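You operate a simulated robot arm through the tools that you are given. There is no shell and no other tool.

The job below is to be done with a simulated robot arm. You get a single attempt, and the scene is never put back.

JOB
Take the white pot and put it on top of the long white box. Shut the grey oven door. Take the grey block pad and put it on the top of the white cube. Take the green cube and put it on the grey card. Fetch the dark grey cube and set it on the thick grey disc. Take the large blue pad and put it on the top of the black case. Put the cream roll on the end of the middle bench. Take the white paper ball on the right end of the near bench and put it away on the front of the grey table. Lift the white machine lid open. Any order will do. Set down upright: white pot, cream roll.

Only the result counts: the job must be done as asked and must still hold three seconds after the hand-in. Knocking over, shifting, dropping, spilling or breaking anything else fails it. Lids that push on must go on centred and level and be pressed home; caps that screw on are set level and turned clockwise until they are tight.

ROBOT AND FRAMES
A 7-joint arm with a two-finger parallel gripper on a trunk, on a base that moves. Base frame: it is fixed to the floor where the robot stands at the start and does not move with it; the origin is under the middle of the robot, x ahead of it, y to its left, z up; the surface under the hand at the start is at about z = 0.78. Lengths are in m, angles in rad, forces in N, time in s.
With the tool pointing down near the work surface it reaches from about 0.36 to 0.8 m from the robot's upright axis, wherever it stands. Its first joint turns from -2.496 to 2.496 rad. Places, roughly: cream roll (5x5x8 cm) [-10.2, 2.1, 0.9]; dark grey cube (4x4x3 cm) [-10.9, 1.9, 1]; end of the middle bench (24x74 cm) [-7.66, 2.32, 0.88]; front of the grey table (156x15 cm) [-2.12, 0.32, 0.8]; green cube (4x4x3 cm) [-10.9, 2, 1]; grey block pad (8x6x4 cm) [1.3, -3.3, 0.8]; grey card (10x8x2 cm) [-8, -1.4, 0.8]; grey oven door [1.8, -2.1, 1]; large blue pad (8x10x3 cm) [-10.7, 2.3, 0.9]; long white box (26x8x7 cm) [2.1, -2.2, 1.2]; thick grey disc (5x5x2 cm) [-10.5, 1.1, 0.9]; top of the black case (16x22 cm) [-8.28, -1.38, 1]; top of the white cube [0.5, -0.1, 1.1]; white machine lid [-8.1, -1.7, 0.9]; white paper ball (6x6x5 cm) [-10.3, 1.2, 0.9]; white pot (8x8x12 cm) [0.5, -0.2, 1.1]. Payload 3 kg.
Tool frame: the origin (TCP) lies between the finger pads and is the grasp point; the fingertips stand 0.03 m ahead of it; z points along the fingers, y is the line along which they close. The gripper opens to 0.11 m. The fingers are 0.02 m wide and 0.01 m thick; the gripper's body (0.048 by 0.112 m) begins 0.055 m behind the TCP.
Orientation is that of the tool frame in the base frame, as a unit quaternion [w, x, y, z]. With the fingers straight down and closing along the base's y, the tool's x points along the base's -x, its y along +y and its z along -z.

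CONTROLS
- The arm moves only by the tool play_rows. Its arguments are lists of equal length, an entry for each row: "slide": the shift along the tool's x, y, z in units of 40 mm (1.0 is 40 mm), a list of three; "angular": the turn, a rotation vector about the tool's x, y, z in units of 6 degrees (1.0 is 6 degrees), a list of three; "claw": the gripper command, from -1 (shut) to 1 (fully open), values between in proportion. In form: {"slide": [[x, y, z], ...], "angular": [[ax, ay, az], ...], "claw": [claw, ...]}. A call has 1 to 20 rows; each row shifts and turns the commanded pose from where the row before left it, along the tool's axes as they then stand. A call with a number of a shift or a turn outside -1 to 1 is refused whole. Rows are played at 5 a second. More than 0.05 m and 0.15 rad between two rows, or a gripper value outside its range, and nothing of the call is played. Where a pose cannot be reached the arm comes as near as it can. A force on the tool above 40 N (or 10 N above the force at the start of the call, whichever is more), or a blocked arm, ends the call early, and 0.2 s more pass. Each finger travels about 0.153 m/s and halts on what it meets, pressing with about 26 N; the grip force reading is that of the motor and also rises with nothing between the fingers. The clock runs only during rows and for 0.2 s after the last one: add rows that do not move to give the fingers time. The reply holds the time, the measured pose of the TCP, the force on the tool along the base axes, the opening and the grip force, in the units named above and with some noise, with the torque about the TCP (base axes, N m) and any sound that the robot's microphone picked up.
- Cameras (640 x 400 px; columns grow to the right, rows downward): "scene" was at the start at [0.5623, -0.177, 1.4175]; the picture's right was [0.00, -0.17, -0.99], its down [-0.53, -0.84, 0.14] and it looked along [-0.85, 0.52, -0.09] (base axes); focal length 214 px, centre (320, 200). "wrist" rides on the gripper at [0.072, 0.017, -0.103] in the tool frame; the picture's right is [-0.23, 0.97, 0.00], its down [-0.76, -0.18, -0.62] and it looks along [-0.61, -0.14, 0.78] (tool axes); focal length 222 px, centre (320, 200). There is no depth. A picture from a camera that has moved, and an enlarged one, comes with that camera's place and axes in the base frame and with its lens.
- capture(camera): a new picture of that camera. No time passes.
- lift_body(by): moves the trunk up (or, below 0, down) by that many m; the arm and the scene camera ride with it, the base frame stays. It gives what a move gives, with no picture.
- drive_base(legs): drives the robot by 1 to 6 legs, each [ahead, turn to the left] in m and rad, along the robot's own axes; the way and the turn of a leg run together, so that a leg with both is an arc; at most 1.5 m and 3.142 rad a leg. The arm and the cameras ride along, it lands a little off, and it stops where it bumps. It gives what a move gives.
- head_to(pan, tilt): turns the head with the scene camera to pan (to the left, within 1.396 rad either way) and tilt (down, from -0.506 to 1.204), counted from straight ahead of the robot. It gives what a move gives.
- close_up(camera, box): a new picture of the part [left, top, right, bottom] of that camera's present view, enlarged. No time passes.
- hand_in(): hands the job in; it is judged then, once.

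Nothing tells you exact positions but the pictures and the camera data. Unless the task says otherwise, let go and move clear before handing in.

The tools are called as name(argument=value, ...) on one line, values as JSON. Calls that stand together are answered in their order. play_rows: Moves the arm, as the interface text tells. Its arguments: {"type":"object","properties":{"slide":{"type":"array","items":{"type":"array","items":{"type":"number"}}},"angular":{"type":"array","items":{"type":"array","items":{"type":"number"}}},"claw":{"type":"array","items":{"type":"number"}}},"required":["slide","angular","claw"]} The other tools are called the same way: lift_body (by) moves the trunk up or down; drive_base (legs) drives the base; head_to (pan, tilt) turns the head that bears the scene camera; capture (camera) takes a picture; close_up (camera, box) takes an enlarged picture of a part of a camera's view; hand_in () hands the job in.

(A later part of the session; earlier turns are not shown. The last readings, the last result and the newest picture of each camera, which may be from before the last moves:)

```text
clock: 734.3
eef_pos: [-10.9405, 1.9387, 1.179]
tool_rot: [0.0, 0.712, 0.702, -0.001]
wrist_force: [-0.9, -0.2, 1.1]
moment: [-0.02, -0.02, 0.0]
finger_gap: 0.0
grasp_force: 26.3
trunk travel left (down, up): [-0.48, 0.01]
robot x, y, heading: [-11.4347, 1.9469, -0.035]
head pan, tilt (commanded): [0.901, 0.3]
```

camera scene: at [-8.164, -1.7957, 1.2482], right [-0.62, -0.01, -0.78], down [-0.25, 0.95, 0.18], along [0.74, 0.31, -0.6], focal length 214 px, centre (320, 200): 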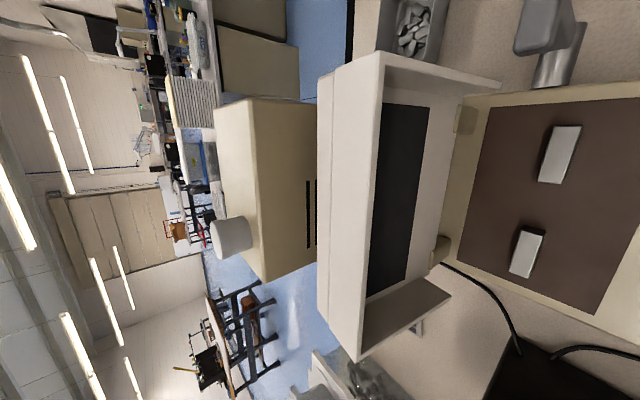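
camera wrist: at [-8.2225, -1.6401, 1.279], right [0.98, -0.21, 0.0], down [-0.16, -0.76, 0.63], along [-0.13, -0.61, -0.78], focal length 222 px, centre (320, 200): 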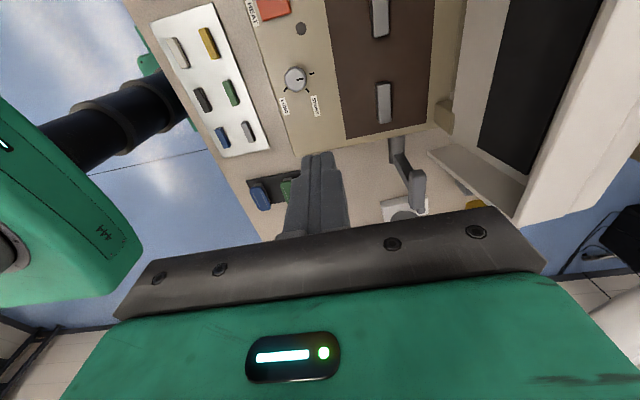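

play_rows(slide=[[0.9, 0.46, 0], [0.9, 0.46, 0], [0.9, 0.46, 0], [0, 0, 0]], angular=[[0, 0, 0], [0, 0, 0], [0, 0, 0], [0, 0, 0]], claw=[-0.5, 0, 0.1, 0.1])

head_to(pan=0, tilt=0.5)

capture(camera="scene")

capture(camera="wrist")

```text
clock: 735.3
eef_pos: [-10.8822, 2.0479, 1.1803]
tool_rot: [-0.001, 0.712, 0.702, -0.002]
wrist_force: [0.0, 0.5, -1.4]
moment: [-0.02, 0.0, 0.01]
finger_gap: 0.0606
grasp_force: 0.0
trunk travel left (down, up): [-0.48, 0.01]
robot x, y, heading: [-11.4344, 1.9479, -0.033]
head pan, tilt (commanded): [0.901, 0.3]
```

```text
clock: 736.5
eef_pos: [-10.8837, 2.0463, 1.1776]
tool_rot: [0.0, 0.712, 0.702, -0.002]
wrist_force: [0.1, 0.4, 0.3]
moment: [-0.03, 0.0, 0.0]
finger_gap: 0.0605
grasp_force: 0.1
trunk travel left (down, up): [-0.48, 0.01]
robot x, y, heading: [-11.4356, 1.9415, -0.037]
head pan, tilt (commanded): [0.0, 0.499]
```

```text
taken
camera scene: at [-10.8844, 1.981, 1.2184], right [-1.0, 0.01, 0.0], down [0.01, 0.88, 0.48], along [0.01, 0.48, -0.88], focal length 214 px, centre (320, 200)
```

scene: 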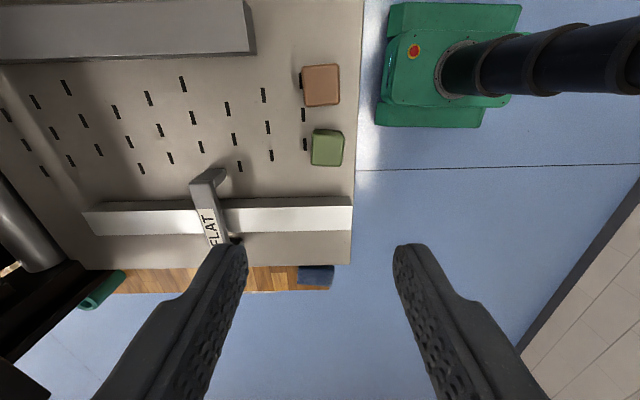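

```text
taken
camera wrist: at [-10.8649, 2.1193, 1.282], right [0.97, -0.24, 0.0], down [-0.19, -0.76, 0.63], along [-0.15, -0.61, -0.78], focal length 222 px, centre (320, 200)
```

wrist: 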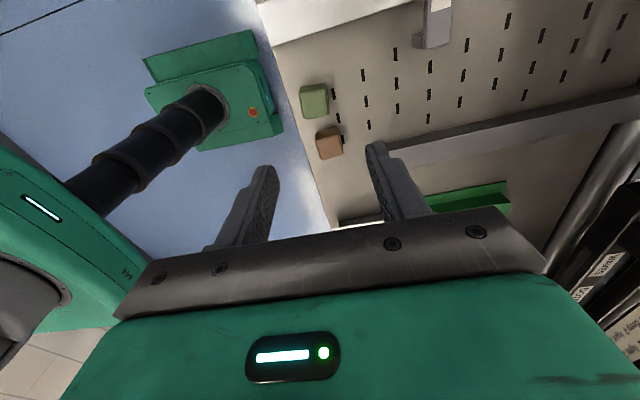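

play_rows(slide=[[-0.02, -0.13, 0.9], [0, 0, 0.9], [0, 0, 0.9], [0, 0, 0.8], [0, 0, 0.5], [0, 0, 0.2], [0, 0, 0]], angular=[[0, 0, 0], [0, 0, 0], [0, 0, 0], [0, 0, 0], [0, 0, 0], [0, 0, 0], [0, 0, 0]], claw=[0.05, 0.05, 0.05, 0.05, 0.05, 0.05, 0.05])

capture(camera="scene")

capture(camera="wrist")

```text
clock: 738.1
eef_pos: [-10.8889, 2.0455, 1.0103]
tool_rot: [0.0, 0.712, 0.702, -0.001]
wrist_force: [0.6, -0.1, 0.5]
moment: [0.01, 0.01, 0.02]
finger_gap: 0.0578
grasp_force: 0.1
trunk travel left (down, up): [-0.48, 0.01]
robot x, y, heading: [-11.4332, 1.9459, -0.035]
head pan, tilt (commanded): [0.0, 0.499]
```

```text
taken
camera scene: at [-10.8901, 1.98, 1.05], right [-1.0, 0.01, 0.0], down [0.01, 0.88, 0.48], along [0.0, 0.48, -0.88], focal length 214 px, centre (320, 200)
```

scene: 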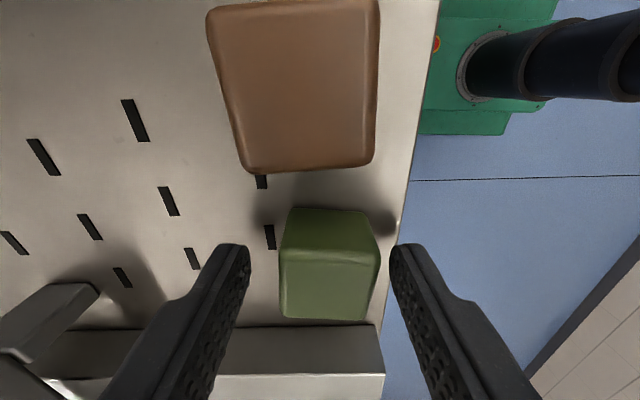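

```text
taken
camera wrist: at [-10.8705, 2.1182, 1.1136], right [0.97, -0.24, 0.0], down [-0.19, -0.76, 0.63], along [-0.15, -0.61, -0.78], focal length 222 px, centre (320, 200)
```

wrist: 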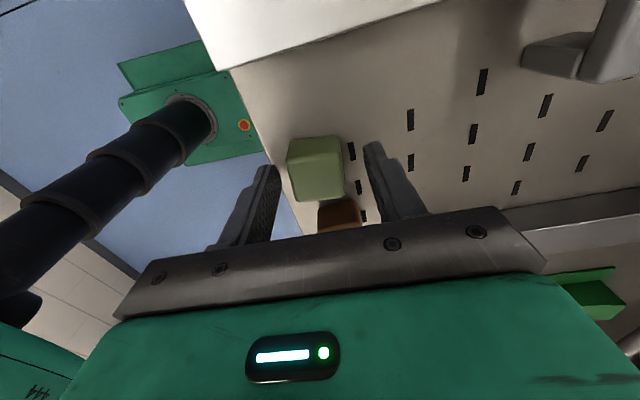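

play_rows(slide=[[-0.05, -0.05, 0.1], [0, 0, 0], [0, 0, 0], [0, 0, 0], [0, 0, 0]], angular=[[0, 0, 0], [0, 0, 0], [0, 0, 0], [0, 0, 0], [0, 0, 0]], claw=[0.05, -0.2, -0.6, -1, -1])

play_rows(slide=[[0, 0, -0.5], [0, 0, -1], [0, 0, -1], [0, 0, -1], [0, -0.7, -0.5], [0, -0.7, 0], [0, 0, 0]], angular=[[0, 0, 0], [0, 0, 0], [0, 0, 0], [0, 0, 0], [0, 0, 0], [0, 0, 0], [0, 0, 0]], claw=[-1, -1, -1, -1, -1, -1, -1])

capture(camera="wrist")

capture(camera="scene")

```text
clock: 739.3
eef_pos: [-10.8896, 2.0422, 1.0069]
tool_rot: [0.0, 0.712, 0.702, -0.001]
wrist_force: [0.0, 0.3, 0.5]
moment: [0.01, -0.02, -0.01]
finger_gap: 0.0331
grasp_force: 25.6
trunk travel left (down, up): [-0.48, 0.01]
robot x, y, heading: [-11.4365, 1.9469, -0.035]
head pan, tilt (commanded): [0.0, 0.499]
```

```text
clock: 740.9
eef_pos: [-10.9466, 2.0452, 1.1667]
tool_rot: [-0.001, 0.712, 0.702, -0.002]
wrist_force: [-0.7, 0.2, 0.4]
moment: [0.0, 0.02, -0.02]
finger_gap: 0.0328
grasp_force: 26.0
trunk travel left (down, up): [-0.48, 0.01]
robot x, y, heading: [-11.4343, 1.946, -0.034]
head pan, tilt (commanded): [0.0, 0.499]
```

```text
taken
camera wrist: at [-10.9285, 2.1174, 1.2692], right [0.97, -0.24, 0.0], down [-0.19, -0.76, 0.63], along [-0.15, -0.61, -0.78], focal length 222 px, centre (320, 200)
```

wrist: 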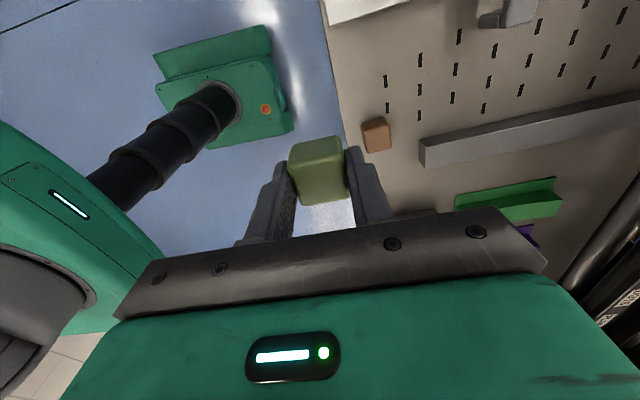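

```text
taken
camera scene: at [-10.9481, 1.9792, 1.2056], right [-1.0, 0.01, 0.0], down [0.01, 0.88, 0.48], along [0.0, 0.48, -0.88], focal length 214 px, centre (320, 200)
```

scene: 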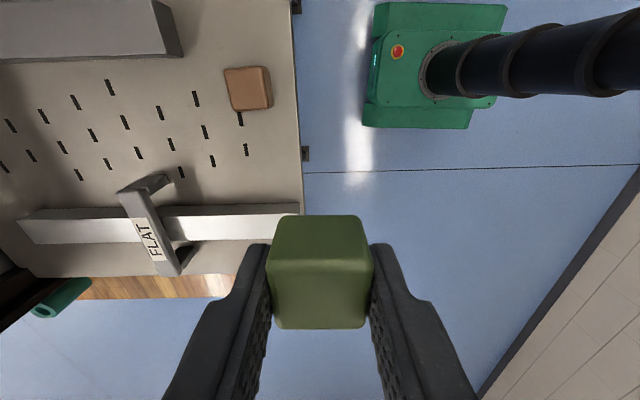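

The green cube is held. I'll carry it back to the bench with the grey card.

drive_base(legs=[[-0.2, 0]])

drive_base(legs=[[0, -1.536]])

drive_base(legs=[[1.5, 0], [0.15, 0]])

drive_base(legs=[[0, 0.96]])

```text
clock: 742.5
eef_pos: [-11.1482, 2.0508, 1.1662]
tool_rot: [0.0, 0.712, 0.702, -0.001]
wrist_force: [-0.5, 0.2, -0.4]
moment: [0.02, 0.01, 0.02]
finger_gap: 0.033
grasp_force: 25.9
trunk travel left (down, up): [-0.48, 0.01]
robot x, y, heading: [-11.6361, 1.9522, -0.033]
head pan, tilt (commanded): [0.0, 0.499]
```

```text
clock: 746.8
eef_pos: [-11.5239, 1.4702, 1.1667]
tool_rot: [0.0, 1.0, 0.007, -0.001]
wrist_force: [0.4, -0.1, 0.0]
moment: [0.0, -0.01, 0.02]
finger_gap: 0.033
grasp_force: 26.4
trunk travel left (down, up): [-0.48, 0.01]
robot x, y, heading: [-11.5778, 1.9541, -1.569]
head pan, tilt (commanded): [0.0, 0.499]
```

```text
clock: 755.2
eef_pos: [-11.535, -0.1875, 1.168]
tool_rot: [-0.001, 1.0, 0.004, -0.001]
wrist_force: [0.3, -0.5, 0.2]
moment: [-0.01, 0.01, -0.03]
finger_gap: 0.033
grasp_force: 25.9
trunk travel left (down, up): [-0.48, 0.01]
robot x, y, heading: [-11.5858, 0.2994, -1.577]
head pan, tilt (commanded): [0.0, 0.499]
```

```text
clock: 758.1
eef_pos: [-11.1591, 0.0562, 1.1676]
tool_rot: [-0.001, 0.887, 0.462, -0.001]
wrist_force: [-0.4, 0.5, -0.4]
moment: [-0.05, 0.0, -0.03]
finger_gap: 0.0331
grasp_force: 25.7
trunk travel left (down, up): [-0.48, 0.01]
robot x, y, heading: [-11.6069, 0.2668, -0.625]
head pan, tilt (commanded): [0.0, 0.499]
```

drive_base(legs=[[1.45, 0], [1.35, 0]])

drive_base(legs=[[0, 0.625]])

head_to(pan=0.8, tilt=0.0)

capture(camera="scene")

```text
clock: 771.7
eef_pos: [-8.8835, -1.6059, 1.168]
tool_rot: [0.0, 0.886, 0.464, -0.001]
wrist_force: [0.0, -0.3, -1.1]
moment: [-0.01, 0.0, 0.02]
finger_gap: 0.0327
grasp_force: 26.2
trunk travel left (down, up): [-0.48, 0.01]
robot x, y, heading: [-9.331, -1.3973, -0.624]
head pan, tilt (commanded): [0.0, 0.499]
```

```text
clock: 773.9
eef_pos: [-8.843, -1.3077, 1.1691]
tool_rot: [-0.001, 0.702, 0.712, -0.002]
wrist_force: [0.2, -0.2, -0.9]
moment: [0.0, -0.03, 0.03]
finger_gap: 0.0328
grasp_force: 26.3
trunk travel left (down, up): [-0.48, 0.01]
robot x, y, heading: [-9.3291, -1.4207, -0.013]
head pan, tilt (commanded): [0.0, 0.499]
```

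```text
clock: 775.0
eef_pos: [-8.8432, -1.3082, 1.169]
tool_rot: [0.0, 0.703, 0.712, -0.001]
wrist_force: [0.1, -0.8, 0.1]
moment: [-0.03, 0.01, 0.0]
finger_gap: 0.0331
grasp_force: 25.3
trunk travel left (down, up): [-0.48, 0.01]
robot x, y, heading: [-9.3272, -1.4174, -0.005]
head pan, tilt (commanded): [0.799, 0.0]
```

```text
taken
camera scene: at [-8.7777, -1.418, 1.2368], right [-0.7, -0.01, -0.71], down [-0.01, 1.0, 0.0], along [0.71, 0.01, -0.7], focal length 214 px, centre (320, 200)
```

scene: 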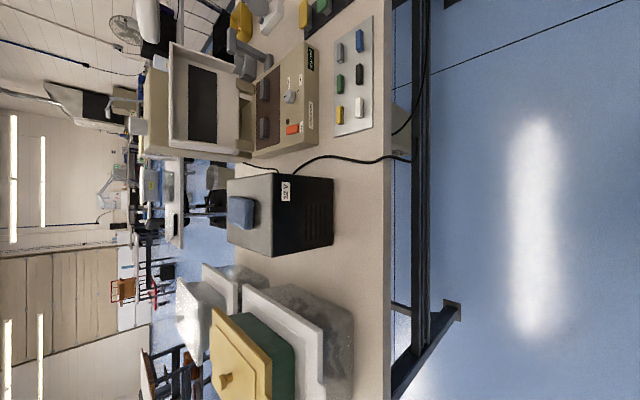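

The lid still stands open and the pad is on the case. I'll shift the hand onto the line of the card, rise a little, and drive in close.

play_rows(slide=[[-0.65, 0, -0.5], [-0.65, 0, -0.5], [0, 0, 0]], angular=[[0, 0, 0], [0, 0, 0], [0, 0, 0]], claw=[-1, -1, -1])

drive_base(legs=[[0.6, 0]])

head_to(pan=0.5, tilt=0.3)

capture(camera="scene")

capture(camera="wrist")

```text
clock: 775.8
eef_pos: [-8.8423, -1.3605, 1.2086]
tool_rot: [0.0, 0.702, 0.712, -0.001]
wrist_force: [-0.1, -0.6, -0.5]
moment: [0.03, 0.01, -0.02]
finger_gap: 0.0329
grasp_force: 25.7
trunk travel left (down, up): [-0.48, 0.01]
robot x, y, heading: [-9.3295, -1.4182, -0.012]
head pan, tilt (commanded): [0.799, 0.0]
```

```text
clock: 779.2
eef_pos: [-8.2464, -1.3686, 1.2104]
tool_rot: [0.0, 0.704, 0.711, -0.001]
wrist_force: [0.5, -0.5, -0.3]
moment: [0.02, 0.04, 0.0]
finger_gap: 0.0331
grasp_force: 26.4
trunk travel left (down, up): [-0.48, 0.01]
robot x, y, heading: [-8.7362, -1.4243, -0.013]
head pan, tilt (commanded): [0.799, 0.0]
```

```text
clock: 780.0
eef_pos: [-8.2457, -1.3683, 1.2098]
tool_rot: [-0.001, 0.703, 0.711, -0.001]
wrist_force: [-0.5, -0.6, -1.2]
moment: [0.01, 0.01, 0.03]
finger_gap: 0.0329
grasp_force: 26.2
trunk travel left (down, up): [-0.48, 0.01]
robot x, y, heading: [-8.7323, -1.4266, -0.006]
head pan, tilt (commanded): [0.499, 0.3]
```

```text
taken
camera scene: at [-8.201, -1.4505, 1.2583], right [-0.88, -0.01, -0.48], down [-0.15, 0.95, 0.26], along [0.45, 0.3, -0.84], focal length 214 px, centre (320, 200)
```

scene: 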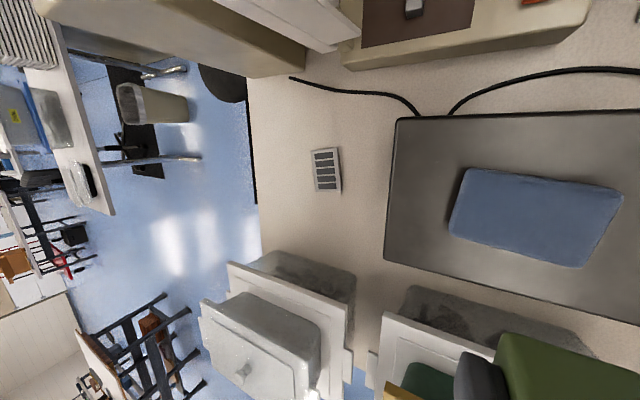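

```text
taken
camera wrist: at [-8.2297, -1.2939, 1.3129], right [0.98, -0.22, 0.0], down [-0.17, -0.76, 0.63], along [-0.14, -0.61, -0.78], focal length 222 px, centre (320, 200)
```

wrist: 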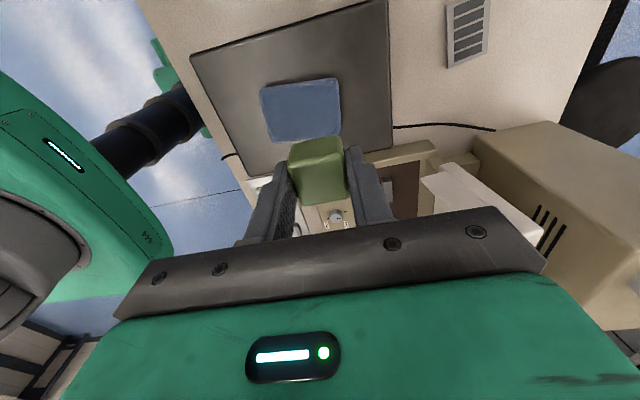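

The card is at about (-7.969, -1.367), lying 10 cm along y. I'll pass over the case at z ≈ 1.11, then lower behind it.

drive_base(legs=[[0.04, 0]])

head_to(pan=0, tilt=0.5)

play_rows(slide=[[0, 0, 0.9], [0, 0, 0.8], [0, 0, 0.7], [0, 0.95, 0], [0, 0.95, 0], [0, 0.95, 0], [0, 0.95, 0], [0, 0.95, 0], [0, 0.95, 0], [0, 0, 0]], angular=[[0, 0, 0], [0, 0, 0], [0, 0, 0], [0, 0, 0], [0, 0, 0], [0, 0, 0], [0, 0, 0], [0, 0, 0], [0, 0, 0], [0, 0, 0]], claw=[-1, -1, -1, -1, -1, -1, -1, -1, -1, -1])

capture(camera="scene")

capture(camera="wrist")

```text
clock: 780.9
eef_pos: [-8.2063, -1.3681, 1.2103]
tool_rot: [-0.001, 0.703, 0.711, -0.002]
wrist_force: [0.2, -0.8, 0.4]
moment: [0.05, -0.01, 0.01]
finger_gap: 0.0329
grasp_force: 26.5
trunk travel left (down, up): [-0.48, 0.01]
robot x, y, heading: [-8.6922, -1.4281, -0.016]
head pan, tilt (commanded): [0.499, 0.3]
```

```text
clock: 781.8
eef_pos: [-8.2077, -1.3678, 1.2102]
tool_rot: [-0.001, 0.703, 0.711, -0.002]
wrist_force: [-0.3, 0.2, -1.7]
moment: [-0.02, 0.01, 0.01]
finger_gap: 0.0326
grasp_force: 26.2
trunk travel left (down, up): [-0.48, 0.01]
robot x, y, heading: [-8.6914, -1.4222, -0.011]
head pan, tilt (commanded): [0.0, 0.499]
```

```text
clock: 784.0
eef_pos: [-7.9776, -1.366, 1.1147]
tool_rot: [-0.001, 0.703, 0.711, -0.002]
wrist_force: [-0.6, -0.5, -1.3]
moment: [0.02, 0.03, 0.04]
finger_gap: 0.0328
grasp_force: 26.4
trunk travel left (down, up): [-0.48, 0.01]
robot x, y, heading: [-8.6914, -1.4227, -0.012]
head pan, tilt (commanded): [0.0, 0.499]
```

```text
taken
camera scene: at [-7.9781, -1.4309, 1.1529], right [-1.0, -0.01, 0.0], down [-0.01, 0.88, 0.48], along [-0.01, 0.48, -0.88], focal length 214 px, centre (320, 200)
```

scene: 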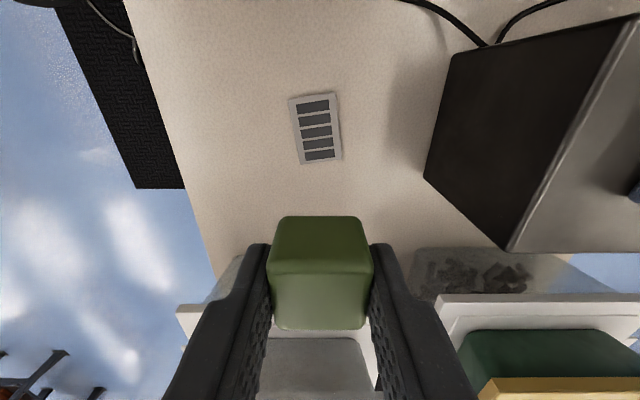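

```text
taken
camera wrist: at [-7.9617, -1.2923, 1.2165], right [0.98, -0.22, 0.0], down [-0.17, -0.76, 0.63], along [-0.14, -0.61, -0.78], focal length 222 px, centre (320, 200)
```

wrist: 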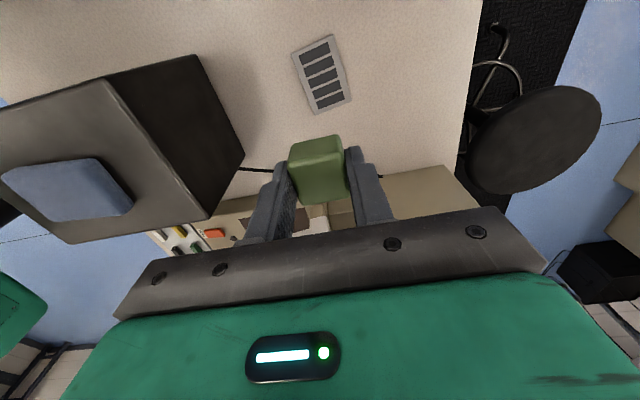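

The cube is right above the card. I'll lower it.

play_rows(slide=[[0, 0.08, 0.9], [0, 0, 0.9], [0, 0, 0.9], [0, 0, 0.9], [0, 0, 0.9], [0, 0, 0.9], [0, 0, 0.6], [0, 0, 0]], angular=[[0, 0, 0], [0, 0, 0], [0, 0, 0], [0, 0, 0], [0, 0, 0], [0, 0, 0], [0, 0, 0], [0, 0, 0]], claw=[-1, -1, -1, -1, -1, -1, -1, -1])

capture(camera="scene")

capture(camera="wrist")

```text
clock: 785.8
eef_pos: [-7.9754, -1.3669, 0.8737]
tool_rot: [-0.001, 0.704, 0.711, -0.001]
wrist_force: [-0.7, 0.7, -0.2]
moment: [-0.02, 0.04, 0.01]
finger_gap: 0.0331
grasp_force: 25.6
trunk travel left (down, up): [-0.48, 0.01]
robot x, y, heading: [-8.6888, -1.4208, -0.012]
head pan, tilt (commanded): [0.0, 0.499]
```

```text
taken
camera scene: at [-7.9751, -1.4314, 0.9129], right [-1.0, -0.01, 0.0], down [-0.01, 0.88, 0.48], along [-0.01, 0.48, -0.88], focal length 214 px, centre (320, 200)
```

scene: 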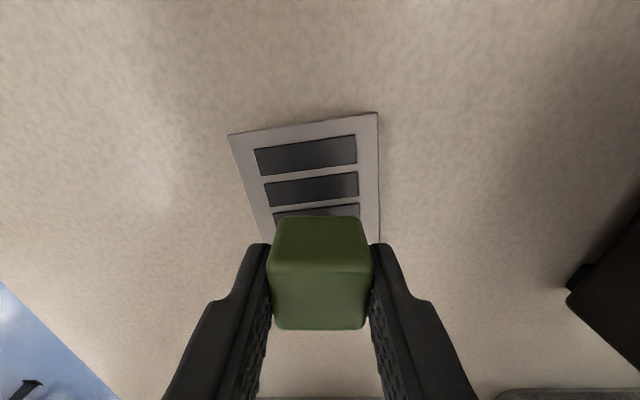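

```text
taken
camera wrist: at [-7.9587, -1.2928, 0.9765], right [0.98, -0.22, 0.0], down [-0.17, -0.76, 0.63], along [-0.14, -0.61, -0.78], focal length 222 px, centre (320, 200)
```

wrist: 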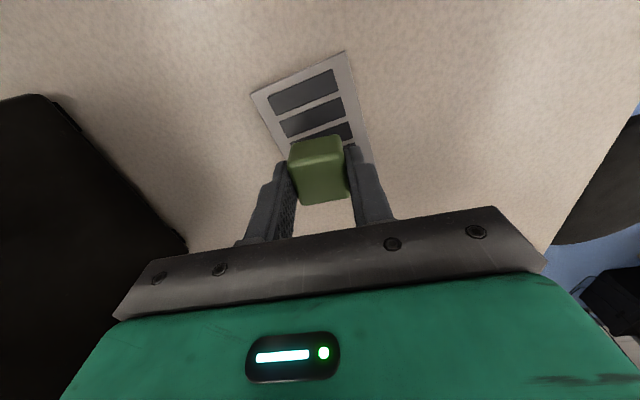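

play_rows(slide=[[0, 0, 0.4], [0, 0, 0.2], [0, 0, 0.1], [0, 0, 0.1], [0, 0, 0]], angular=[[0, 0, 0], [0, 0, 0], [0, 0, 0], [0, 0, 0], [0, 0, 0]], claw=[-1, -1, -1, -1, -1])

play_rows(slide=[[0, 0, 0.06], [0, 0, 0.06], [0, 0, 0.06], [0, 0, 0]], angular=[[0, 0, 0], [0, 0, 0], [0, 0, 0], [0, 0, 0]], claw=[-1, -1, -1, -1])

play_rows(slide=[[0, 0, 0.06], [0, 0, 0.06], [0, 0, 0.06], [0, 0, 0]], angular=[[0, 0, 0], [0, 0, 0], [0, 0, 0], [0, 0, 0]], claw=[-1, -1, -1, -1])

```text
clock: 787.0
eef_pos: [-7.9744, -1.3661, 0.846]
tool_rot: [0.003, 0.703, 0.711, 0.001]
wrist_force: [-4.0, -0.2, 19.3]
moment: [0.01, 0.16, 0.0]
finger_gap: 0.0331
grasp_force: 25.9
trunk travel left (down, up): [-0.48, 0.01]
robot x, y, heading: [-8.6888, -1.4233, -0.011]
head pan, tilt (commanded): [0.0, 0.499]
stopped in row 5: the force on the tool passed its limit at 41 N (the readings are from after the stop); the commanded pose is now the measured one
```

```text
clock: 787.5
eef_pos: [-7.9721, -1.3667, 0.846]
tool_rot: [0.004, 0.704, 0.71, 0.003]
wrist_force: [-2.3, 0.0, 20.5]
moment: [0.0, 0.26, -0.02]
finger_gap: 0.0331
grasp_force: 25.9
trunk travel left (down, up): [-0.48, 0.01]
robot x, y, heading: [-8.6883, -1.4228, -0.012]
head pan, tilt (commanded): [0.0, 0.499]
stopped in row 2: the force on the tool passed its limit at 44 N (the readings are from after the stop); the commanded pose is now the measured one
```

```text
clock: 788.0
eef_pos: [-7.9712, -1.3661, 0.8454]
tool_rot: [0.006, 0.704, 0.71, 0.006]
wrist_force: [-3.4, 0.1, 20.0]
moment: [-0.02, 0.32, 0.0]
finger_gap: 0.0328
grasp_force: 26.2
trunk travel left (down, up): [-0.48, 0.01]
robot x, y, heading: [-8.6942, -1.424, -0.014]
head pan, tilt (commanded): [0.0, 0.499]
stopped in row 2: the force on the tool passed its limit at 44 N (the readings are from after the stop); the commanded pose is now the measured one
```

Contact at a TCP height of 0.846, so the cube is on the card. I'll release it and rise.

play_rows(slide=[[0, 0, 0], [0, 0, 0], [0, 0, 0], [0, 0, -0.4], [0, 0, -0.8], [0, 0, -1], [0, 0, -1]], angular=[[0, 0, 0], [0, 0, 0], [0, 0, 0], [0, 0, 0], [0, 0, 0], [0, 0, 0], [0, 0, 0]], claw=[-0.3, -0.1, 0, 0, 0, 0, 0])

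capture(camera="scene")

capture(camera="wrist")

```text
clock: 789.6
eef_pos: [-7.9739, -1.3657, 0.9699]
tool_rot: [0.004, 0.704, 0.71, 0.002]
wrist_force: [0.2, 0.8, -0.4]
moment: [-0.03, -0.01, 0.0]
finger_gap: 0.055
grasp_force: 0.1
trunk travel left (down, up): [-0.48, 0.01]
robot x, y, heading: [-8.6897, -1.4278, -0.008]
head pan, tilt (commanded): [0.0, 0.499]
```

```text
taken
camera scene: at [-7.9733, -1.4315, 1.0102], right [-1.0, -0.01, -0.01], down [-0.01, 0.88, 0.48], along [0.0, 0.48, -0.88], focal length 214 px, centre (320, 200)
```

scene: 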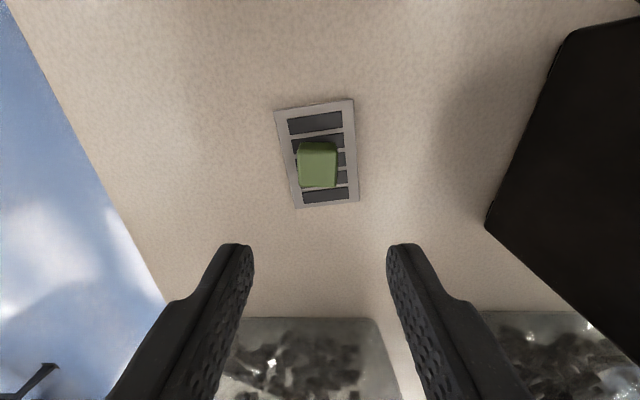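

```text
taken
camera wrist: at [-7.9577, -1.2929, 1.0741], right [0.98, -0.22, 0.01], down [-0.18, -0.76, 0.62], along [-0.13, -0.61, -0.78], focal length 222 px, centre (320, 200)
```

wrist: 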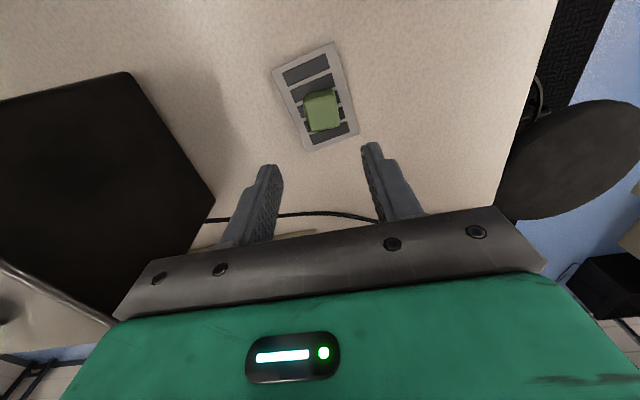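

The green cube sits on the grey card. I'll rise, pull back over the case and drive out. Only the paper ball is left.

play_rows(slide=[[0, 0, -1], [0, 0, -1], [0, 0, -1], [0, 0, -0.8], [0, -0.95, 0], [0, -0.95, 0], [0, -0.95, 0], [0, -0.95, 0], [0, -0.95, -0.2], [0, -0.95, -0.2]], angular=[[0, 0, 0], [0, 0, 0], [0, 0, 0], [0, 0, 0], [0, 0, 0], [0, 0, 0], [0, 0, 0], [0, 0, 0], [0, 0, 0], [0, 0, 0]], claw=[0, 0, 0, 0, 0, 0, 0, 0, 0, 0])

drive_base(legs=[[-0.65, 0]])

play_rows(slide=[[0, 0, 0], [0, 0, 0], [0, 0, 0], [0, 0, 0], [0, 0, 0], [0, 0, 0], [0, 0, 0], [0, 0, 0], [0, 0, 0], [0, 0, 0], [0, 0, 0], [0, 0, 0], [0, 0, 0], [0, 0, 0], [0, 0, 0]], angular=[[0, 0, -1], [0, 0, -1], [0, 0, -1], [0, 0, -1], [0, 0, -1], [0, 0, -1], [0, 0, -1], [0, 0, -1], [0, 0, -1], [0, 0, -1], [0, 0, -1], [0, 0, -1], [0, 0, -1], [0, 0, -1], [0, 0, -1]], claw=[0.5, 0.5, 0.5, 0.5, 0.5, 0.5, 0.5, 0.5, 0.5, 0.5, 0.5, 0.5, 0.5, 0.5, 0.5])

head_to(pan=0, tilt=-0.5)

capture(camera="scene")

```text
clock: 791.8
eef_pos: [-8.2032, -1.3681, 1.1387]
tool_rot: [0.003, 0.704, 0.71, 0.004]
wrist_force: [-0.2, 0.4, -0.7]
moment: [-0.02, 0.0, -0.02]
finger_gap: 0.0552
grasp_force: 0.1
trunk travel left (down, up): [-0.48, 0.01]
robot x, y, heading: [-8.6914, -1.4243, -0.013]
head pan, tilt (commanded): [0.0, 0.499]
```

```text
clock: 795.4
eef_pos: [-8.8482, -1.3592, 1.1384]
tool_rot: [0.005, 0.703, 0.711, 0.004]
wrist_force: [0.2, 1.3, 1.1]
moment: [-0.01, 0.01, 0.0]
finger_gap: 0.055
grasp_force: 0.1
trunk travel left (down, up): [-0.48, 0.01]
robot x, y, heading: [-9.3403, -1.4181, -0.008]
head pan, tilt (commanded): [0.0, 0.499]
```

```text
clock: 798.6
eef_pos: [-8.8493, -1.3593, 1.1382]
tool_rot: [0.006, -0.007, 1.0, -0.001]
wrist_force: [-0.3, 0.8, -0.7]
moment: [-0.03, 0.0, -0.02]
finger_gap: 0.0825
grasp_force: 0.2
trunk travel left (down, up): [-0.48, 0.01]
robot x, y, heading: [-9.3378, -1.4197, -0.004]
head pan, tilt (commanded): [0.0, 0.499]
```

```text
clock: 799.9
eef_pos: [-8.8496, -1.3591, 1.1383]
tool_rot: [0.006, -0.006, 1.0, 0.0]
wrist_force: [0.4, -0.4, 0.1]
moment: [0.0, -0.03, -0.02]
finger_gap: 0.0824
grasp_force: 0.1
trunk travel left (down, up): [-0.48, 0.01]
robot x, y, heading: [-9.3371, -1.4182, -0.013]
head pan, tilt (commanded): [0.0, -0.499]
```

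```text
taken
camera scene: at [-8.7007, -1.3588, 1.2033], right [0.01, -1.0, 0.0], down [-0.87, -0.01, -0.49], along [0.49, 0.0, -0.87], focal length 214 px, centre (320, 200)
```

scene: 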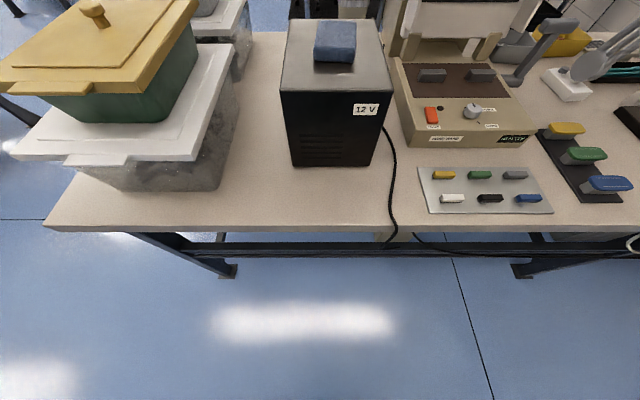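

drive_base(legs=[[0, 1.04]])

drive_base(legs=[[0, 1.04]])

```text
clock: 803.0
eef_pos: [-9.1454, -0.9641, 1.1385]
tool_rot: [0.006, -0.505, 0.863, 0.002]
wrist_force: [-0.2, 0.1, -0.6]
moment: [0.01, -0.02, -0.02]
finger_gap: 0.0824
grasp_force: 0.1
trunk travel left (down, up): [-0.48, 0.01]
robot x, y, heading: [-9.3079, -1.4354, 1.033]
head pan, tilt (commanded): [0.0, -0.499]
```

```text
clock: 806.1
eef_pos: [-9.6326, -1.0612, 1.1393]
tool_rot: [-0.003, 0.867, -0.499, -0.005]
wrist_force: [0.8, 0.7, 0.1]
moment: [0.01, -0.01, 0.01]
finger_gap: 0.0825
grasp_force: 0.2
trunk travel left (down, up): [-0.48, 0.01]
robot x, y, heading: [-9.2655, -1.4206, 2.069]
head pan, tilt (commanded): [0.0, -0.499]
```

drive_base(legs=[[1.04, 0.026], [1.0, 0]])

drive_base(legs=[[0, -0.524]])

head_to(pan=0, tilt=-0.4)

capture(camera="scene")

```text
clock: 816.2
eef_pos: [-10.6611, 0.6952, 1.1398]
tool_rot: [-0.004, 0.875, -0.484, -0.005]
wrist_force: [-0.2, -0.2, -0.2]
moment: [0.02, 0.01, -0.01]
finger_gap: 0.0827
grasp_force: 0.1
trunk travel left (down, up): [-0.48, 0.01]
robot x, y, heading: [-10.2847, 0.3477, 2.107]
head pan, tilt (commanded): [0.0, -0.499]
```

```text
clock: 818.1
eef_pos: [-10.4381, 0.8368, 1.1385]
tool_rot: [-0.005, 0.72, -0.694, -0.004]
wrist_force: [-0.5, 0.2, -0.6]
moment: [-0.02, -0.02, -0.01]
finger_gap: 0.0824
grasp_force: 0.2
trunk travel left (down, up): [-0.48, 0.01]
robot x, y, heading: [-10.3073, 0.3481, 1.585]
head pan, tilt (commanded): [0.0, -0.499]
```

```text
clock: 818.8
eef_pos: [-10.4369, 0.836, 1.14]
tool_rot: [-0.005, 0.72, -0.694, -0.005]
wrist_force: [0.4, -0.1, 0.1]
moment: [-0.01, 0.08, -0.03]
finger_gap: 0.0824
grasp_force: 0.1
trunk travel left (down, up): [-0.48, 0.01]
robot x, y, heading: [-10.3063, 0.348, 1.581]
head pan, tilt (commanded): [0.0, -0.4]
```

```text
taken
camera scene: at [-10.4434, 0.9778, 1.1993], right [1.0, 0.04, 0.0], down [0.03, -0.92, -0.4], along [-0.01, 0.4, -0.92], focal length 214 px, centre (320, 200)
```

scene: 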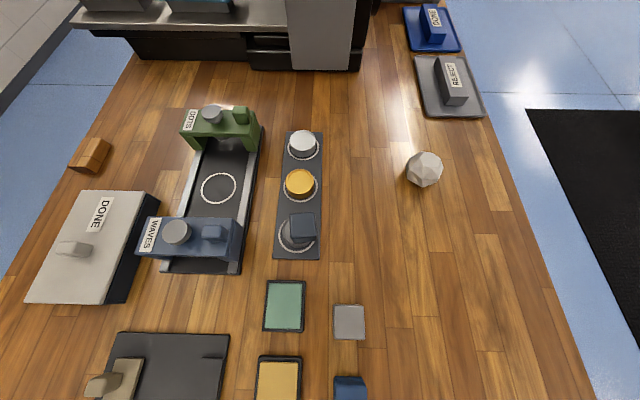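

The paper ball is at about (-10.282, 1.166). The dark cube is still sitting on its disc. I'll move in and put the hand over the ball.

drive_base(legs=[[0.15, 0]])

play_rows(slide=[[-0.8, -0.81, 0], [-0.8, -0.81, 0], [-0.8, -0.81, 0], [-0.8, -0.81, 0], [-0.8, -0.81, 0], [0, 0, 0]], angular=[[0, 0, 0], [0, 0, 0], [0, 0, 0], [0, 0, 0], [0, 0, 0], [0, 0, 0]], claw=[0.7, 0.7, 0.7, 0.7, 0.7, 0.7])

head_to(pan=0, tilt=0.5)

capture(camera="scene")

capture(camera="wrist")

```text
clock: 820.2
eef_pos: [-10.4415, 0.9875, 1.1407]
tool_rot: [-0.004, 0.72, -0.694, -0.004]
wrist_force: [0.7, 0.7, 0.9]
moment: [0.03, 0.0, 0.0]
finger_gap: 0.0824
grasp_force: 0.1
trunk travel left (down, up): [-0.48, 0.01]
robot x, y, heading: [-10.3063, 0.5022, 1.587]
head pan, tilt (commanded): [0.0, -0.4]
```

```text
clock: 821.6
eef_pos: [-10.2832, 1.1536, 1.1422]
tool_rot: [-0.004, 0.72, -0.694, -0.005]
wrist_force: [1.2, -0.3, 0.2]
moment: [-0.01, 0.01, 0.01]
finger_gap: 0.0937
grasp_force: 0.2
trunk travel left (down, up): [-0.48, 0.01]
robot x, y, heading: [-10.3114, 0.4982, 1.588]
head pan, tilt (commanded): [0.0, -0.4]
```

```text
clock: 822.8
eef_pos: [-10.2842, 1.1532, 1.1437]
tool_rot: [-0.004, 0.719, -0.694, -0.003]
wrist_force: [0.7, 0.3, 0.4]
moment: [0.01, 0.01, 0.0]
finger_gap: 0.0934
grasp_force: 0.0
trunk travel left (down, up): [-0.48, 0.01]
robot x, y, heading: [-10.311, 0.4981, 1.585]
head pan, tilt (commanded): [0.0, 0.499]
```

```text
taken
camera scene: at [-10.2876, 1.2154, 1.1828], right [1.0, 0.04, 0.0], down [0.03, -0.88, 0.47], along [0.02, -0.47, -0.88], focal length 214 px, centre (320, 200)
```

scene: 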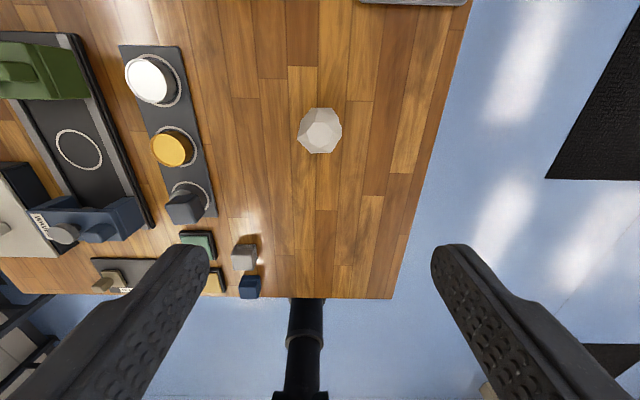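

```text
taken
camera wrist: at [-10.2988, 1.0797, 1.2452], right [-0.98, 0.19, 0.0], down [0.15, 0.76, 0.63], along [0.12, 0.62, -0.77], focal length 222 px, centre (320, 200)
```

wrist: 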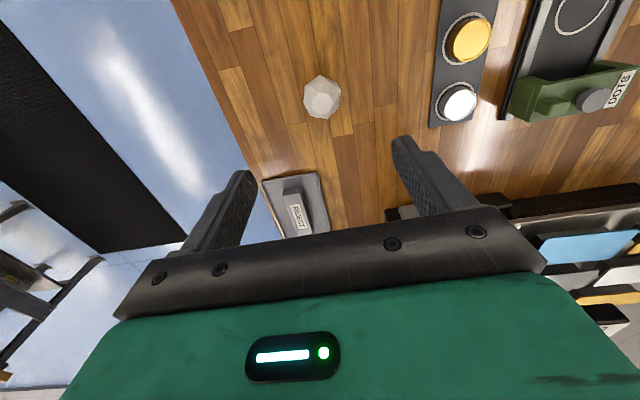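

play_rows(slide=[[-0.32, 0, 0.9], [0, 0, 1], [0, 0, 1], [0, 0, 1], [0, 0, 1], [0, 0, 0.6], [0, 0, 0.15], [0, 0, 0]], angular=[[0, 0, 0], [0, 0, 0], [0, 0, 0], [0, 0, 0], [0, 0, 0], [0, 0, 0], [0, 0, 0], [0, 0, 0]], claw=[0.7, 0.7, 0.7, 0.7, 0.7, 0.7, 0.7, 0.7])

capture(camera="wrist")

capture(camera="scene")

```text
clock: 824.6
eef_pos: [-10.2857, 1.1699, 0.9166]
tool_rot: [-0.005, 0.72, -0.694, -0.004]
wrist_force: [-0.9, 0.1, -0.8]
moment: [-0.02, 0.02, 0.02]
finger_gap: 0.0935
grasp_force: 0.0
trunk travel left (down, up): [-0.48, 0.01]
robot x, y, heading: [-10.3089, 0.4968, 1.584]
head pan, tilt (commanded): [0.0, 0.499]
```

```text
taken
camera wrist: at [-10.299, 1.0958, 1.0194], right [-0.98, 0.19, 0.0], down [0.15, 0.76, 0.63], along [0.12, 0.62, -0.77], focal length 222 px, centre (320, 200)
```

wrist: 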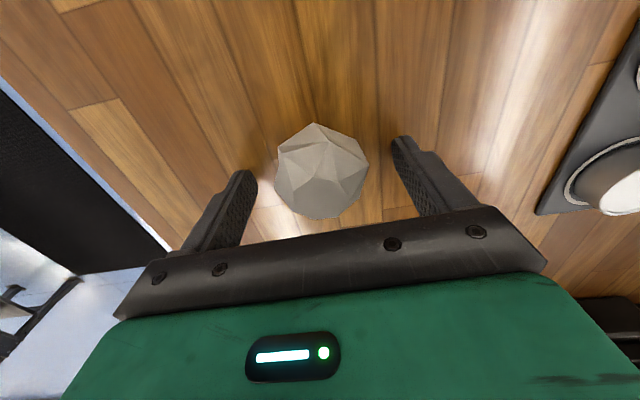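

```text
taken
camera scene: at [-10.2877, 1.2314, 0.9571], right [1.0, 0.04, 0.0], down [0.03, -0.88, 0.47], along [0.02, -0.47, -0.88], focal length 214 px, centre (320, 200)
```

scene: 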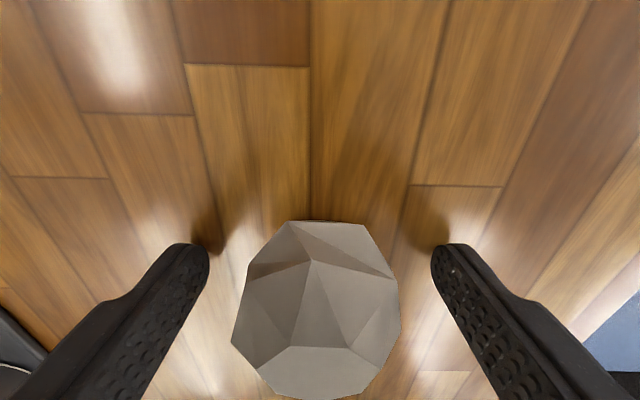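

The ball is between the fingers. I'll close and lift.

play_rows(slide=[[0, 0, 0], [0, 0, 0], [0, 0, 0], [0, 0, 0], [0, 0, 0], [0, 0, -0.5], [0, 0, -1], [0, 0, -1], [0, 0, -1], [0, 0, -1], [0, 0, 0]], angular=[[0, 0, 0], [0, 0, 0], [0, 0, 0], [0, 0, 0], [0, 0, 0], [0, 0, 0], [0, 0, 0], [0, 0, 0], [0, 0, 0], [0, 0, 0], [0, 0, 0]], claw=[0.3, -0.2, -1, -1, -1, -1, -1, -1, -1, -1, -1])

capture(camera="wrist")

capture(camera="scene")

```text
clock: 827.0
eef_pos: [-10.2852, 1.1668, 1.0987]
tool_rot: [-0.004, 0.72, -0.694, -0.003]
wrist_force: [-0.7, -0.2, 0.3]
moment: [0.01, 0.02, -0.03]
finger_gap: 0.0526
grasp_force: 25.6
trunk travel left (down, up): [-0.48, 0.01]
robot x, y, heading: [-10.3081, 0.5036, 1.585]
head pan, tilt (commanded): [0.0, 0.499]
```

```text
taken
camera wrist: at [-10.2984, 1.0936, 1.1999], right [-0.98, 0.19, 0.0], down [0.15, 0.76, 0.63], along [0.12, 0.62, -0.77], focal length 222 px, centre (320, 200)
```

wrist: 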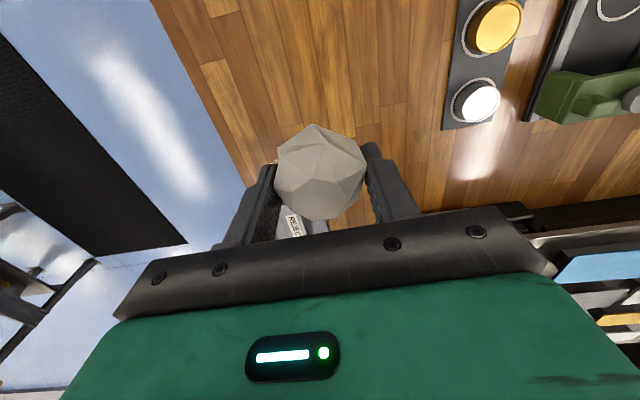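

```text
taken
camera scene: at [-10.2872, 1.2292, 1.1376], right [1.0, 0.04, 0.0], down [0.03, -0.88, 0.47], along [0.02, -0.47, -0.88], focal length 214 px, centre (320, 200)
```

scene: 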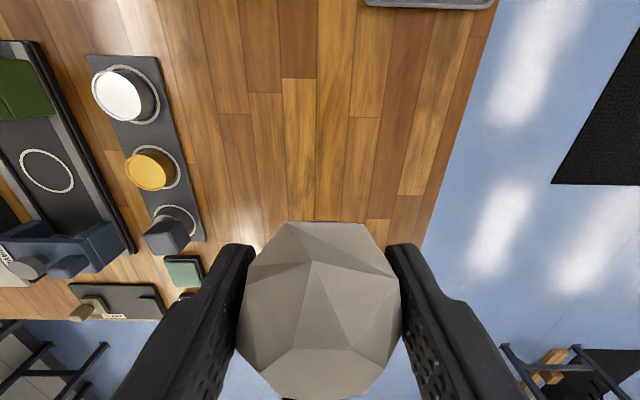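

The ball is held. I'll tuck it in, back away from the bench and turn east along the central aisle.

play_rows(slide=[[0.9, 0, -0.5], [0.9, 0, -0.5], [0.9, 0, -0.5], [0.9, 0, -0.5], [0, 0, -0.5]], angular=[[0, 0, 0], [0, 0, 0], [0, 0, 0], [0, 0, 0], [0, 0, 0]], claw=[-1, -1, -1, -1, -1])

drive_base(legs=[[-0.5, 0]])

drive_base(legs=[[0, -1.585]])

head_to(pan=0, tilt=-0.5)

capture(camera="scene")

```text
clock: 828.2
eef_pos: [-10.2798, 1.0212, 1.1956]
tool_rot: [-0.006, 0.721, -0.693, -0.004]
wrist_force: [0.2, 0.0, -0.1]
moment: [0.03, -0.02, 0.0]
finger_gap: 0.0524
grasp_force: 25.9
trunk travel left (down, up): [-0.48, 0.01]
robot x, y, heading: [-10.3103, 0.5019, 1.584]
head pan, tilt (commanded): [0.0, 0.499]
```

```text
clock: 831.1
eef_pos: [-10.2712, 0.5202, 1.196]
tool_rot: [-0.005, 0.72, -0.694, -0.004]
wrist_force: [-0.1, 0.2, -0.3]
moment: [0.01, 0.05, 0.01]
finger_gap: 0.0523
grasp_force: 26.2
trunk travel left (down, up): [-0.48, 0.01]
robot x, y, heading: [-10.3002, -0.0019, 1.585]
head pan, tilt (commanded): [0.0, 0.499]
```

```text
clock: 835.5
eef_pos: [-9.7794, -0.0364, 1.1956]
tool_rot: [0.006, -0.014, 1.0, 0.0]
wrist_force: [0.0, -0.5, -1.3]
moment: [-0.04, 0.0, 0.03]
finger_gap: 0.0522
grasp_force: 25.9
trunk travel left (down, up): [-0.48, 0.01]
robot x, y, heading: [-10.3037, 0.0625, 0.009]
head pan, tilt (commanded): [0.0, 0.499]
```

```text
clock: 836.7
eef_pos: [-9.7803, -0.037, 1.196]
tool_rot: [0.006, -0.015, 1.0, -0.001]
wrist_force: [-0.1, 0.4, 0.2]
moment: [0.01, 0.01, 0.0]
finger_gap: 0.0525
grasp_force: 26.0
trunk travel left (down, up): [-0.48, 0.01]
robot x, y, heading: [-10.2974, 0.0588, 0.007]
head pan, tilt (commanded): [0.0, -0.499]
```

```text
taken
camera scene: at [-9.6307, -0.0334, 1.2613], right [0.03, -1.0, 0.0], down [-0.87, -0.03, -0.49], along [0.49, 0.01, -0.87], focal length 214 px, centre (320, 200)
```

scene: 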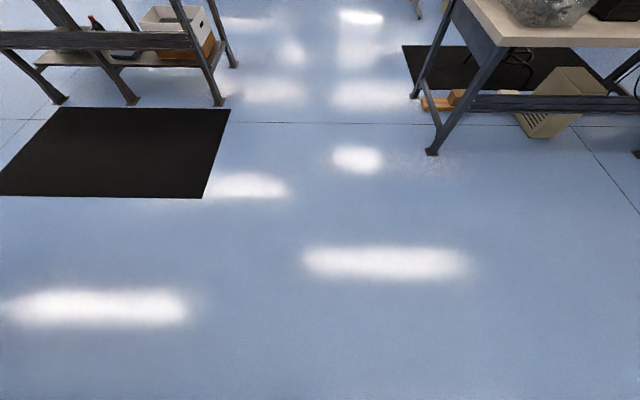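

The aisle is clear. I'll drive east.

drive_base(legs=[[1.5, 0], [1.5, 0], [1.0, 0]])

capture(camera="scene")

```text
clock: 856.1
eef_pos: [-5.7572, 0.0691, 1.1971]
tool_rot: [0.006, -0.025, 1.0, 0.0]
wrist_force: [-0.5, -1.1, 0.0]
moment: [0.0, 0.02, 0.02]
finger_gap: 0.0517
grasp_force: 25.9
trunk travel left (down, up): [-0.48, 0.01]
robot x, y, heading: [-6.2829, 0.1559, 0.027]
head pan, tilt (commanded): [0.0, -0.499]
```

```text
taken
camera scene: at [-5.6092, 0.0755, 1.2614], right [0.05, -1.0, 0.0], down [-0.87, -0.04, -0.49], along [0.49, 0.02, -0.87], focal length 214 px, centre (320, 200)
```

scene: 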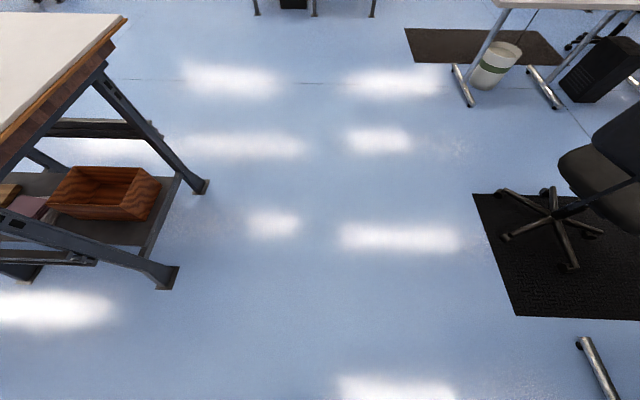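

drive_base(legs=[[1.5, -0.02], [1.3, 0]])

capture(camera="scene")

```text
clock: 869.6
eef_pos: [-2.9644, 0.0846, 1.1967]
tool_rot: [0.006, -0.017, 1.0, -0.001]
wrist_force: [-0.1, 0.2, 0.2]
moment: [0.02, 0.01, 0.0]
finger_gap: 0.052
grasp_force: 25.5
trunk travel left (down, up): [-0.48, 0.01]
robot x, y, heading: [-3.4888, 0.1843, 0.011]
head pan, tilt (commanded): [0.0, -0.499]
```

```text
taken
camera scene: at [-2.8154, 0.0885, 1.2619], right [0.03, -1.0, 0.0], down [-0.87, -0.03, -0.49], along [0.49, 0.01, -0.87], focal length 214 px, centre (320, 200)
```

scene: 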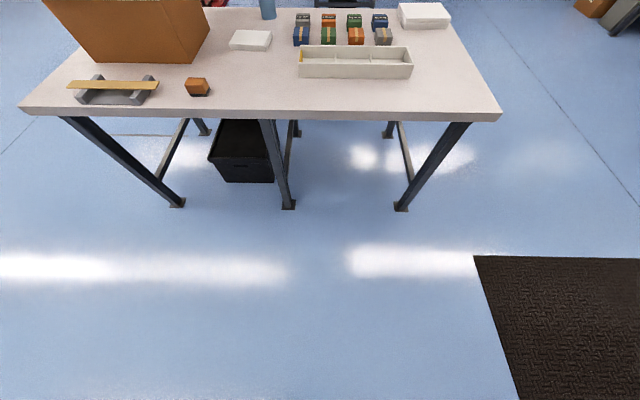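

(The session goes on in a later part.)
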